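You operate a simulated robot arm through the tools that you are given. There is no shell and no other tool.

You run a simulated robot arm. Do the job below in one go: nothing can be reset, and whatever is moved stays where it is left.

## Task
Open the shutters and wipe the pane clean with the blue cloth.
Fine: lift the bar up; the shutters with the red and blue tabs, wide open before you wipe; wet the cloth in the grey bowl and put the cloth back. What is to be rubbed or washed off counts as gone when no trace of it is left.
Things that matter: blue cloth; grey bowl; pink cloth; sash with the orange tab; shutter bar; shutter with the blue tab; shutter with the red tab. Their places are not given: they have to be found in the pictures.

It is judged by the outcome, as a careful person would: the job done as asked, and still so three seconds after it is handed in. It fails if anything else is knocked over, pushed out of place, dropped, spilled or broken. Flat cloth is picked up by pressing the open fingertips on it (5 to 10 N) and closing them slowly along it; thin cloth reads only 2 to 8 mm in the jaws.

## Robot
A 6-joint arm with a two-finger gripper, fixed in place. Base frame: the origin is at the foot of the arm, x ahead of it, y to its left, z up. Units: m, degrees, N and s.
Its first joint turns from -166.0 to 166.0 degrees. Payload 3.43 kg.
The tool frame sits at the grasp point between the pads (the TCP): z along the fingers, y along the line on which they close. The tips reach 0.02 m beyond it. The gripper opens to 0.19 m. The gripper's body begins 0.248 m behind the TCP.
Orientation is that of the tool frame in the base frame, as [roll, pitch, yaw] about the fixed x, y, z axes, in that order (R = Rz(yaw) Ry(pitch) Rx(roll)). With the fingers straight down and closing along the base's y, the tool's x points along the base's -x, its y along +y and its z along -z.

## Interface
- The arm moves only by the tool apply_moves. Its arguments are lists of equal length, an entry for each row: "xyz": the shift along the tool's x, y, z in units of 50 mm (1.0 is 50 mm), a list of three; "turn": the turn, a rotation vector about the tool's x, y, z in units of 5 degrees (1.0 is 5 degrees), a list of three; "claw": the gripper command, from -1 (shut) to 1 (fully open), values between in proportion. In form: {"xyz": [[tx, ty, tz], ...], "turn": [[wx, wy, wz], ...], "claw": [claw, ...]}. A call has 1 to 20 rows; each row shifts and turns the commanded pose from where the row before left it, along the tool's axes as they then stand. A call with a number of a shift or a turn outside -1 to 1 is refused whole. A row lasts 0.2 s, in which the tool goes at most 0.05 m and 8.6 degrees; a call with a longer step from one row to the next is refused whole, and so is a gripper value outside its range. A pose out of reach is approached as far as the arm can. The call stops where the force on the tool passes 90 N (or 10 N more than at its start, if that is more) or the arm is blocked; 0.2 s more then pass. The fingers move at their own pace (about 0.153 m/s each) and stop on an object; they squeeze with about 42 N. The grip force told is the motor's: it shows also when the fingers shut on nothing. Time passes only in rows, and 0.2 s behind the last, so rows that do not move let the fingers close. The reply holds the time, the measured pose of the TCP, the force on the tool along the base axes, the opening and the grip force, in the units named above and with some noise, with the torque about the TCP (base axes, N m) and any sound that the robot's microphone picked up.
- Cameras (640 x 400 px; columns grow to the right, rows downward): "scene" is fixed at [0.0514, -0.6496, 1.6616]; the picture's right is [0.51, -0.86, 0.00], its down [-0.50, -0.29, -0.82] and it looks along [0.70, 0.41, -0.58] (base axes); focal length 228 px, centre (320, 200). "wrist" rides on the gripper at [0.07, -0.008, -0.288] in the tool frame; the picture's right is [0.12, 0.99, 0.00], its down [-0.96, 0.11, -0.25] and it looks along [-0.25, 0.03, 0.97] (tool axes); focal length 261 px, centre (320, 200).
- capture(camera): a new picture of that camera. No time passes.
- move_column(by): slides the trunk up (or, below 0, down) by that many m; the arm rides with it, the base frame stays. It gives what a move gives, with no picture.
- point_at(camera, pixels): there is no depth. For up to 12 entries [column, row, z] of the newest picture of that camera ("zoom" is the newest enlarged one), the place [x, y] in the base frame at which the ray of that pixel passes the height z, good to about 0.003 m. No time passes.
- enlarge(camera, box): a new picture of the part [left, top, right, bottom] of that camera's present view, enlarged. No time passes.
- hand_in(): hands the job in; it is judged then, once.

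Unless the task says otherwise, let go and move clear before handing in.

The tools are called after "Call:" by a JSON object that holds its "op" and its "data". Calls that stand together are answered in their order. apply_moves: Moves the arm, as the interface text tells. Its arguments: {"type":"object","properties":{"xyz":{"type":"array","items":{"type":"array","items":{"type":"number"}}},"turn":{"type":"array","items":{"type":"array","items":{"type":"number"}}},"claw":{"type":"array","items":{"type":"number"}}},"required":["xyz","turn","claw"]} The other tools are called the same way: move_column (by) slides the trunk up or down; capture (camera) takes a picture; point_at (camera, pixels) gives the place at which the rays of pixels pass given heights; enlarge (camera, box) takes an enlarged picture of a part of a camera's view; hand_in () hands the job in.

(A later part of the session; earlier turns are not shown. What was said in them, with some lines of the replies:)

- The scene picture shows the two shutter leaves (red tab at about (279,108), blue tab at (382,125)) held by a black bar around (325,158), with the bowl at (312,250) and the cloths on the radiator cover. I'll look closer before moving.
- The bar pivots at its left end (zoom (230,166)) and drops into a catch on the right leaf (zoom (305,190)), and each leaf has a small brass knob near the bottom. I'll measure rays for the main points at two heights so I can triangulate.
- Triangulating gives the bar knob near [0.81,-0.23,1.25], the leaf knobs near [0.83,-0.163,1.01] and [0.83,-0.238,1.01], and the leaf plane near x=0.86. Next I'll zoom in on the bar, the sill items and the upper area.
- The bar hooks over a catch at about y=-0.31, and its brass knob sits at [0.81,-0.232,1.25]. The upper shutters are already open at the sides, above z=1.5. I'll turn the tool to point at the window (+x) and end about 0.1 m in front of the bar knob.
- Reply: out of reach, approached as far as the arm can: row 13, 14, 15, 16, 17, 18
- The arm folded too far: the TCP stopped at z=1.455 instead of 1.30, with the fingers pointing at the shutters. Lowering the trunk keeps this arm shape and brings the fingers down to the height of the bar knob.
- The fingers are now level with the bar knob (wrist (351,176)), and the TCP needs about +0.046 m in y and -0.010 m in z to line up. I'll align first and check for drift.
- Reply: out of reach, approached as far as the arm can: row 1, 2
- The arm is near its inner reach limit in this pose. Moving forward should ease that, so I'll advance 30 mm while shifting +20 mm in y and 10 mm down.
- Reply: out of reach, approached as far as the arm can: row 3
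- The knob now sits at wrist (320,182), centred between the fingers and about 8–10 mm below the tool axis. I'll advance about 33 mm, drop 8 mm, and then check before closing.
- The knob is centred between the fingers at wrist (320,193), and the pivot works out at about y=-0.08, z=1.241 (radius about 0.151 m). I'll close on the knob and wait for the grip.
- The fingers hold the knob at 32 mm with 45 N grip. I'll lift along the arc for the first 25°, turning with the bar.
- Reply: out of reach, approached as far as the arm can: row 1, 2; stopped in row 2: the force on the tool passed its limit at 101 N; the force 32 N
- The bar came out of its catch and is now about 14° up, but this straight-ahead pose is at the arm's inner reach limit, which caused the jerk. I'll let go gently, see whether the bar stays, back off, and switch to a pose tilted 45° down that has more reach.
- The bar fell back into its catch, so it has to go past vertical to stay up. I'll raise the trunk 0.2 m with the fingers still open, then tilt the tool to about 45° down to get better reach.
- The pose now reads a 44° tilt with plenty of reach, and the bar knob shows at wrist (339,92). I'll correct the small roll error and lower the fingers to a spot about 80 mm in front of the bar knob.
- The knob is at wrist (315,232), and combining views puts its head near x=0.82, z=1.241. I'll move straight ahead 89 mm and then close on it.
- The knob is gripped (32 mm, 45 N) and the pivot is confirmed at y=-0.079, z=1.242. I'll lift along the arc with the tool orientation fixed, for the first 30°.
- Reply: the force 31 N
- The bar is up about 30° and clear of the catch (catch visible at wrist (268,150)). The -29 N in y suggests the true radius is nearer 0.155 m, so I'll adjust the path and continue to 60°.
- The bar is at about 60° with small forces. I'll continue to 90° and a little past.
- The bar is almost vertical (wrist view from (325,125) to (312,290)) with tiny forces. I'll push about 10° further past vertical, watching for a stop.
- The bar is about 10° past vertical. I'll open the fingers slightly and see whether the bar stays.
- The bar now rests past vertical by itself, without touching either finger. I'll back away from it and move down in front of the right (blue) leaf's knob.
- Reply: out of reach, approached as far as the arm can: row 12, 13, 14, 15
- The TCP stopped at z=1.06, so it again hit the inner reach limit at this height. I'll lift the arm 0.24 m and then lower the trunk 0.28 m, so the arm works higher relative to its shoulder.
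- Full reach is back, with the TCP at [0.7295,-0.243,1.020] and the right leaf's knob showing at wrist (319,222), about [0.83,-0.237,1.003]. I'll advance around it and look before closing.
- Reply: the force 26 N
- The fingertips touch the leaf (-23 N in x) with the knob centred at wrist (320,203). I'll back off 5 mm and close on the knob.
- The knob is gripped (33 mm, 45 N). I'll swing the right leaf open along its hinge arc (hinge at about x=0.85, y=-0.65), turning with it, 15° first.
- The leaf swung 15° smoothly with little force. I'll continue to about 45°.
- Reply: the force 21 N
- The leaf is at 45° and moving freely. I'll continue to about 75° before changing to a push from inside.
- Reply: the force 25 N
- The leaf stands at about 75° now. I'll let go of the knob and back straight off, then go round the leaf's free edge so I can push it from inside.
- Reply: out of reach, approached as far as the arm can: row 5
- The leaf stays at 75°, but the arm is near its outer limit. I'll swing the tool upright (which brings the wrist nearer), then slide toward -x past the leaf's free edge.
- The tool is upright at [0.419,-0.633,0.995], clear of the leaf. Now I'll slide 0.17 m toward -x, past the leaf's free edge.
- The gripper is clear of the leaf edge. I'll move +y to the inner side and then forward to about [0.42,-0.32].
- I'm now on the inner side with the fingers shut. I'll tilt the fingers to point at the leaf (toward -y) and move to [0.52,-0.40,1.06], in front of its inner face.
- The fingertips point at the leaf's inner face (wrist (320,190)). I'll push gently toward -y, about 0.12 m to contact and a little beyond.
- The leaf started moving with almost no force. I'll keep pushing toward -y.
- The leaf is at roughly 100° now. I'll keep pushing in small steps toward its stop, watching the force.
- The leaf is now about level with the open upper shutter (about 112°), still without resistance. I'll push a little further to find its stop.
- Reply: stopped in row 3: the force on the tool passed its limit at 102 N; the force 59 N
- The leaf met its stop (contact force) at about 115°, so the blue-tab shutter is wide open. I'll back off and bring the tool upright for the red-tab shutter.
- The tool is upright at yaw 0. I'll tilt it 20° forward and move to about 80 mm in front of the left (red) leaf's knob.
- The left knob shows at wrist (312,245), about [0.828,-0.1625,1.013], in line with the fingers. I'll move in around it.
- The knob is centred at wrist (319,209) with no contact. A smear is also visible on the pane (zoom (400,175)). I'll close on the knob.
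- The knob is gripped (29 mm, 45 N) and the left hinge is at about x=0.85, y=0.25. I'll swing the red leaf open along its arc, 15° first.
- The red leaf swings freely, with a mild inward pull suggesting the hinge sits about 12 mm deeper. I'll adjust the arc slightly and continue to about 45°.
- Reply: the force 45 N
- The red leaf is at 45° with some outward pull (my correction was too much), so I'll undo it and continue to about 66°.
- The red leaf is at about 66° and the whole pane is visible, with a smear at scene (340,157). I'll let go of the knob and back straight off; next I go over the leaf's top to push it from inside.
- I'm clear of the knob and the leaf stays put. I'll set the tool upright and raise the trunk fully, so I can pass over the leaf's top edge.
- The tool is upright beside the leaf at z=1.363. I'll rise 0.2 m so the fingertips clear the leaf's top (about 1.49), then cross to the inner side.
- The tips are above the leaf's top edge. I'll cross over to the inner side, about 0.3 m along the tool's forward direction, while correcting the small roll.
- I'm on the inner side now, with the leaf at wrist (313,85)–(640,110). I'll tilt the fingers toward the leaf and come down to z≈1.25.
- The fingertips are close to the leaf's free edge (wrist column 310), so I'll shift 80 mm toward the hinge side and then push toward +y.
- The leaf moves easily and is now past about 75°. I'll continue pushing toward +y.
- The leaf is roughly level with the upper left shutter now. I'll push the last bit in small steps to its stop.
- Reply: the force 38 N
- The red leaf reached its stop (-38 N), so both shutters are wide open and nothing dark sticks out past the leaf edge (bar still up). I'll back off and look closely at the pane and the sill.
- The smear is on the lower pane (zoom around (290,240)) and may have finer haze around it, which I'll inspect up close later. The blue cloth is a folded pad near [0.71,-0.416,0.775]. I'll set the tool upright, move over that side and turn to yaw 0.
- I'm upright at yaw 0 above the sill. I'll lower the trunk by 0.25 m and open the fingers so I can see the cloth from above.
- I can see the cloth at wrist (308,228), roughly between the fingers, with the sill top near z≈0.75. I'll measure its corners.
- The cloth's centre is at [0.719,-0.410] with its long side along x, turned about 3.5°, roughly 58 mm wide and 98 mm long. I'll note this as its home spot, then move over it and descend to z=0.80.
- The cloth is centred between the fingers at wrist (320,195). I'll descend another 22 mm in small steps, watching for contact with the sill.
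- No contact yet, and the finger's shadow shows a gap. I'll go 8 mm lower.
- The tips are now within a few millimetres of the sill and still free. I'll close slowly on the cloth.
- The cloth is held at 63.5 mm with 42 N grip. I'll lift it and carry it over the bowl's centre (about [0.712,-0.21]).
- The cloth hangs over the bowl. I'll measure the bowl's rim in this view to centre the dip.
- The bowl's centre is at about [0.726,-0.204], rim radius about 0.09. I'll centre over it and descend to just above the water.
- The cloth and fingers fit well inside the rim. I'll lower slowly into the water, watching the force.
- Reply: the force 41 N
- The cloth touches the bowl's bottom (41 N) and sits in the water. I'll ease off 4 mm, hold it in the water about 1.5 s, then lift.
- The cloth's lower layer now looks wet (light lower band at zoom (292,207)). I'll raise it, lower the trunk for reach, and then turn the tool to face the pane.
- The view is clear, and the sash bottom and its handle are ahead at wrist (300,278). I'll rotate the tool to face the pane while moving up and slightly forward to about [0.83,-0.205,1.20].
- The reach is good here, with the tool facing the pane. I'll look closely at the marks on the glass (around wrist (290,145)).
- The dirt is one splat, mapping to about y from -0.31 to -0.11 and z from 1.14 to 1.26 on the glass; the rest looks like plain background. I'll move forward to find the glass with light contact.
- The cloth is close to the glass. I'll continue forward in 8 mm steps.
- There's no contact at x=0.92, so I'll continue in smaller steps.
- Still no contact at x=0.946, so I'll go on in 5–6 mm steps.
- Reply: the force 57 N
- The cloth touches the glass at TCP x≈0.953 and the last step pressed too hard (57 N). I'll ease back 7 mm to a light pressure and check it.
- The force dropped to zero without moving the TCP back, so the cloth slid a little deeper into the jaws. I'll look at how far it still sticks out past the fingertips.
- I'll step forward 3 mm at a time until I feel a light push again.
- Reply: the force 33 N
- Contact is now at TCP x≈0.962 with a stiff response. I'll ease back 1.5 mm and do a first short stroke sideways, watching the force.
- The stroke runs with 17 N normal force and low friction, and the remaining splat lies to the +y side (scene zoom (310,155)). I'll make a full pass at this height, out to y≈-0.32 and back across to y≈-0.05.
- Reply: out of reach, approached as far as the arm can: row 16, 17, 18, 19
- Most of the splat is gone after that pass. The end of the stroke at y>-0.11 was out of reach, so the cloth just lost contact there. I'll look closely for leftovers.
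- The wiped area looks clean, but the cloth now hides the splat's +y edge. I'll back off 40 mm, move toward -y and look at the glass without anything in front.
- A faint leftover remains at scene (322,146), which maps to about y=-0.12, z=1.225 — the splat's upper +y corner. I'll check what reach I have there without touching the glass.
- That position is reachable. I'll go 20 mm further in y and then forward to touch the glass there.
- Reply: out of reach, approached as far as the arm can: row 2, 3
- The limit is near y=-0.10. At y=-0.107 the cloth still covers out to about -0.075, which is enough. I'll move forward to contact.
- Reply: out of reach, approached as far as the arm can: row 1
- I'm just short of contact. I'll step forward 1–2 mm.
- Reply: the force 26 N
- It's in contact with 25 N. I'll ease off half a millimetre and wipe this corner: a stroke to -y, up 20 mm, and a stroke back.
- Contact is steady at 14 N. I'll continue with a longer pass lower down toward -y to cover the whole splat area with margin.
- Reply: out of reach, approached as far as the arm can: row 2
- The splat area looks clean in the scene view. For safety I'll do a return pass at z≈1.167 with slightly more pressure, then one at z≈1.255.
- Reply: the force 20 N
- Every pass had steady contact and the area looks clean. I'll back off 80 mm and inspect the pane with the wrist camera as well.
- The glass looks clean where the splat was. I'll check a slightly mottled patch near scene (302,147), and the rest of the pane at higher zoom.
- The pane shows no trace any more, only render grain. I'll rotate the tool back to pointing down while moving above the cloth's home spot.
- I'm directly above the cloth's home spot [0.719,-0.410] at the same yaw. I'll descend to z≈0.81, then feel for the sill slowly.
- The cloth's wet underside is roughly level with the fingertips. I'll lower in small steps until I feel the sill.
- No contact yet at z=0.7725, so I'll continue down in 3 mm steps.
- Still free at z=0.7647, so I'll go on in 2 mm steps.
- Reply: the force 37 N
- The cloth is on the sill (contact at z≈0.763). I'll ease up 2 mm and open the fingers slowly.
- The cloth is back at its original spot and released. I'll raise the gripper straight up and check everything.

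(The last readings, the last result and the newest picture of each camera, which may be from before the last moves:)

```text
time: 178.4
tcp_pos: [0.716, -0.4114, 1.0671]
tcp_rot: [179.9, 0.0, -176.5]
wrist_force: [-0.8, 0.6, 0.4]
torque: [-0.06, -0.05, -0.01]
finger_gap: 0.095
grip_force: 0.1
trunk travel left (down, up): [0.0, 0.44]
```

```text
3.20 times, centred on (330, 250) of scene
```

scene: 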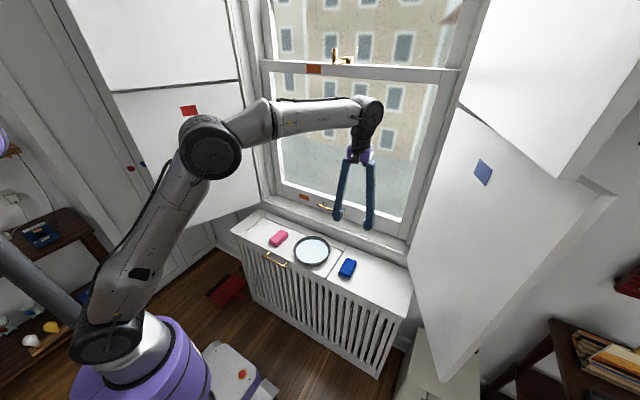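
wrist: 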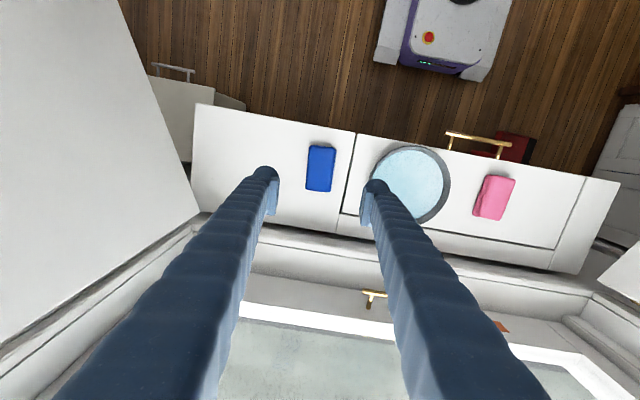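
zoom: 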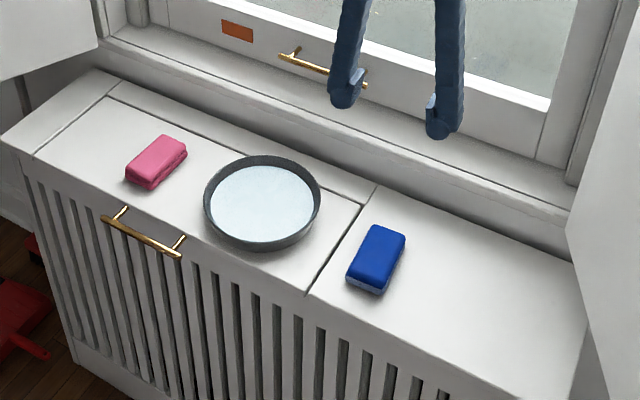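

The blue cloth, bowl and pink cloth all sit where they were at the start. I'll move the arm back, clear of the window, and take a final look at the pane and shutters.

Call:
{"op": "apply_moves", "data": {"xyz": [[0.7, 0, 0], [0.7, 0, 0], [0.7, 0, 0], [0.7, 0, 0], [0.7, 0, 0], [0, 0, 0]], "turn": [[0, 0, 0], [0, 0, 0], [0, 0, 0], [0, 0, 0], [0, 0, 0], [0, 0, 0]], "claw": [0.0, 0.0, 0.0, 0.0, 0.0, 0.0]}}

Call:
{"op": "capture", "data": {"camera": "scene"}}

Call:
{"op": "enlarge", "data": {"camera": "scene", "box": [260, 60, 440, 220]}}

Call:
{"op": "enlarge", "data": {"camera": "scene", "box": [290, 120, 370, 190]}}

Call:
{"op": "enlarge", "data": {"camera": "scene", "box": [90, 60, 270, 250]}}

```text
time: 179.8
tcp_pos: [0.5415, -0.4214, 1.0664]
tcp_rot: [-179.9, 0.0, -176.4]
wrist_force: [-0.3, 0.1, -0.5]
torque: [-0.05, -0.04, -0.03]
finger_gap: 0.0947
grip_force: 0.0
trunk travel left (down, up): [0.0, 0.44]
```

```text
taken
```

scene: 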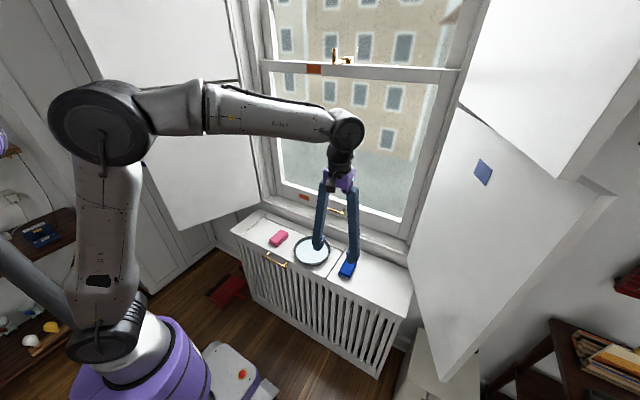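

```text
2.50 times, centred on (350, 140) of scene
```

zoom: 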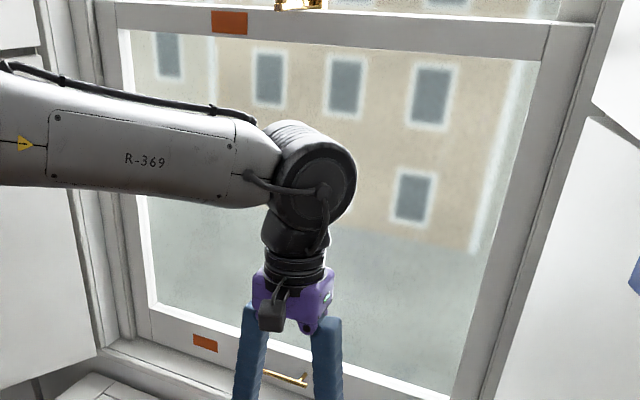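

```text
5.71 times, centred on (330, 155) of scene
```

zoom: 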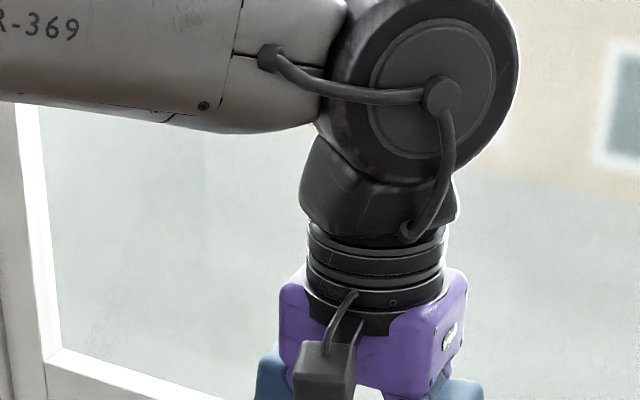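

```text
2.11 times, centred on (180, 155) of scene
```

zoom: 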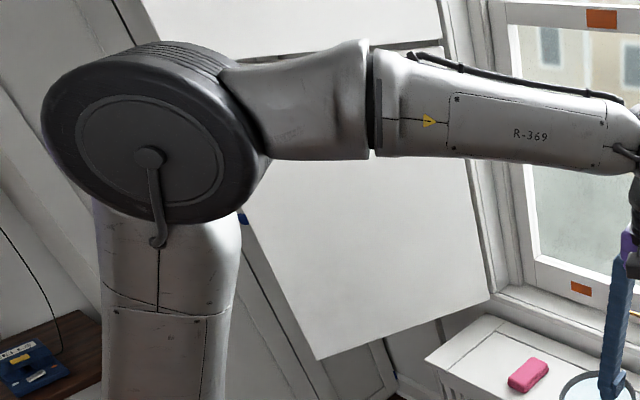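

The arm blocks the view of the splat area. I'll raise the trunk so the arm ends up in a pose like the start, clear of everything, and then check the pane.

Call:
{"op": "move_column", "data": {"by": 0.4}}

Call:
{"op": "capture", "data": {"camera": "scene"}}

Call:
{"op": "capture", "data": {"camera": "wrist"}}

Call:
{"op": "enlarge", "data": {"camera": "scene", "box": [260, 60, 440, 220]}}

Call:
{"op": "enlarge", "data": {"camera": "scene", "box": [290, 120, 370, 190]}}

```text
time: 183.6
tcp_pos: [0.5432, -0.4214, 1.4649]
tcp_rot: [-179.9, 0.1, -176.5]
wrist_force: [0.0, -0.3, -0.1]
torque: [-0.01, -0.04, -0.01]
finger_gap: 0.0951
grip_force: 0.0
trunk travel left (down, up): [-0.4, 0.04]
```

```text
taken
```

scene: 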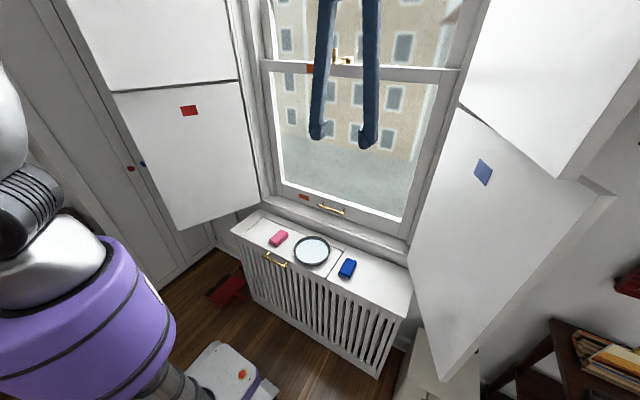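

```text
taken
```

wrist: 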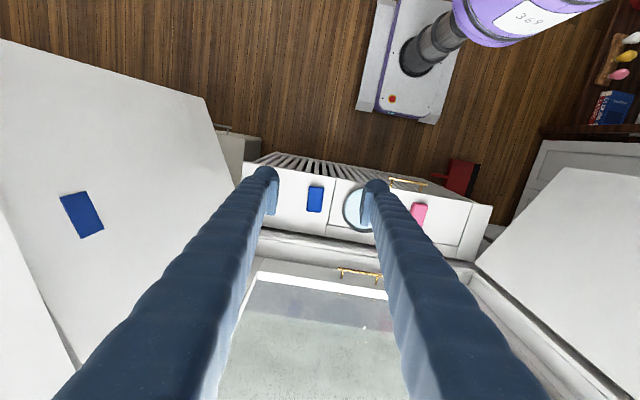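

```text
2.50 times, centred on (350, 140) of scene
```

zoom: 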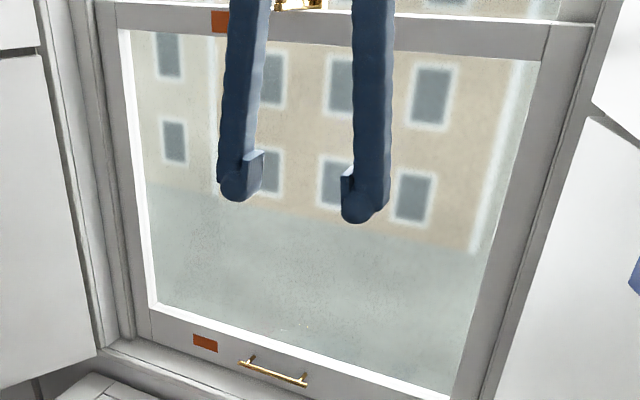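

```text
5.71 times, centred on (330, 155) of scene
```

zoom: 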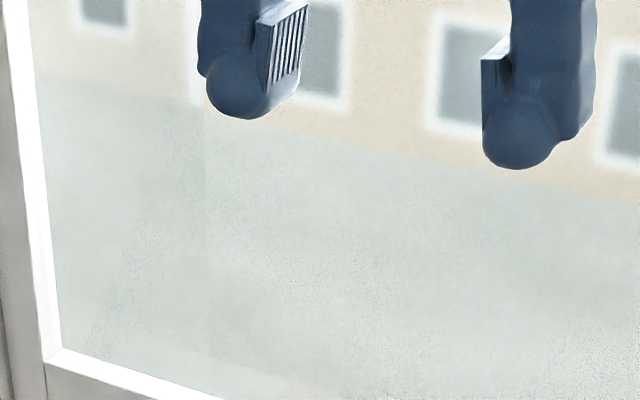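

The splat area is clean and everything is in place. One small part is still hidden behind a finger, so I'll raise the gripper a bit more and check it.

Call:
{"op": "apply_moves", "data": {"xyz": [[0, 0, -0.6], [0, 0, -0.6], [0, 0, -0.6], [0.5, 0, -0.4], [0.5, 0, 0], [0, 0, 0]], "turn": [[0, 0, 0], [0, 0, 0], [0, 0, 0], [0, 0, 0], [0, 0, 0], [0, 0, 0]], "claw": [0.0, 0.0, 0.0, 0.0, 0.0, 0.0]}}

Call:
{"op": "capture", "data": {"camera": "scene"}}

Call:
{"op": "enlarge", "data": {"camera": "scene", "box": [295, 110, 365, 180]}}

Call:
{"op": "enlarge", "data": {"camera": "scene", "box": [90, 70, 270, 240]}}

```text
time: 185.0
tcp_pos: [0.494, -0.4237, 1.5764]
tcp_rot: [-180.0, 0.2, -176.5]
wrist_force: [0.0, 0.3, 0.2]
torque: [0.01, 0.03, -0.01]
finger_gap: 0.0952
grip_force: 0.0
trunk travel left (down, up): [-0.4, 0.04]
```

```text
taken
```

scene: 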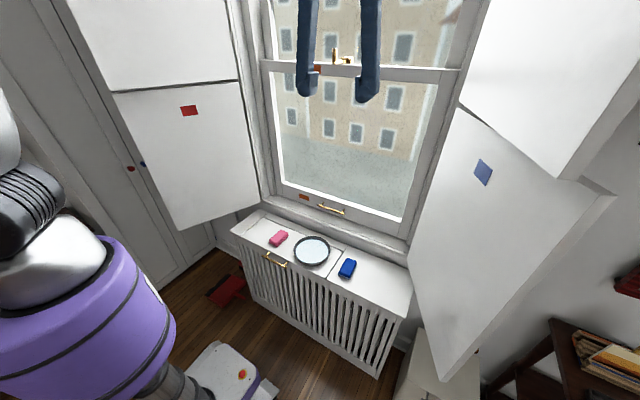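

```text
5.71 times, centred on (330, 145) of scene
```

zoom: 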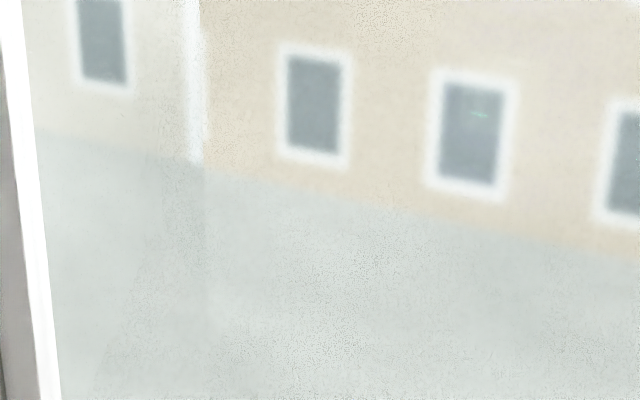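

```text
2.35 times, centred on (180, 155) of scene
```

zoom: 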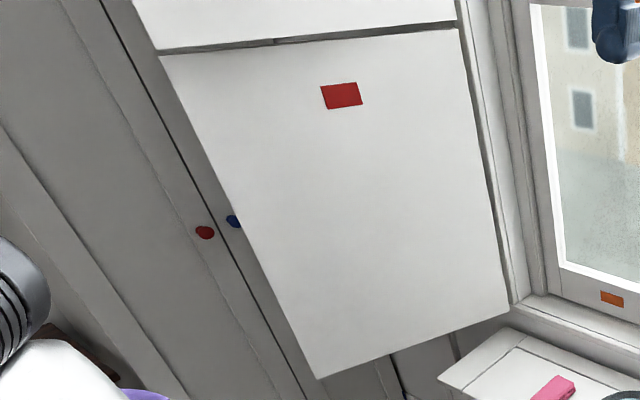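

All checks pass:
- **Pane:** no trace of the splat is left.
- **Shutters:** the red- and blue-tab shutters are both wide open. The bar was resting past vertical when I let go, and nothing sticks out past the red shutter's edge now. Its outer face is out of view, so I can't see the bar itself.
- **Other items:** the sash, bowl and pink cloth are unmoved, and the blue cloth is back at its spot.

The gripper is empty and clear, so I'm handing in.

Call:
{"op": "hand_in", "data": {}}

```text
The job is handed in.
```

I opened both shutters, wiped the pane clean with the wet blue cloth, put the cloth back, and handed the job in.

- **Bar:** I lifted it past vertical, and it stayed up by itself when I let go. It is on the outer face of the open red-tab shutter, so I couldn't see it at the end, but nothing sticks out past the shutter's edge.
- **Shutters:** I pushed the red- and blue-tab shutters to their stops, about 115° open, before wiping.
- **Pane:** I dipped the cloth in the grey bowl and made several passes over the splat. No trace showed in the final pictures. I briefly pressed harder than intended on first contact, about 57 N, and saw no damage.
- **Cloth:** It is back at its original spot and angle on the radiator cover.
- **Everything else:** The bowl, the pink cloth and the sash with the orange tab look unmoved. The gripper is empty and clear of the window.
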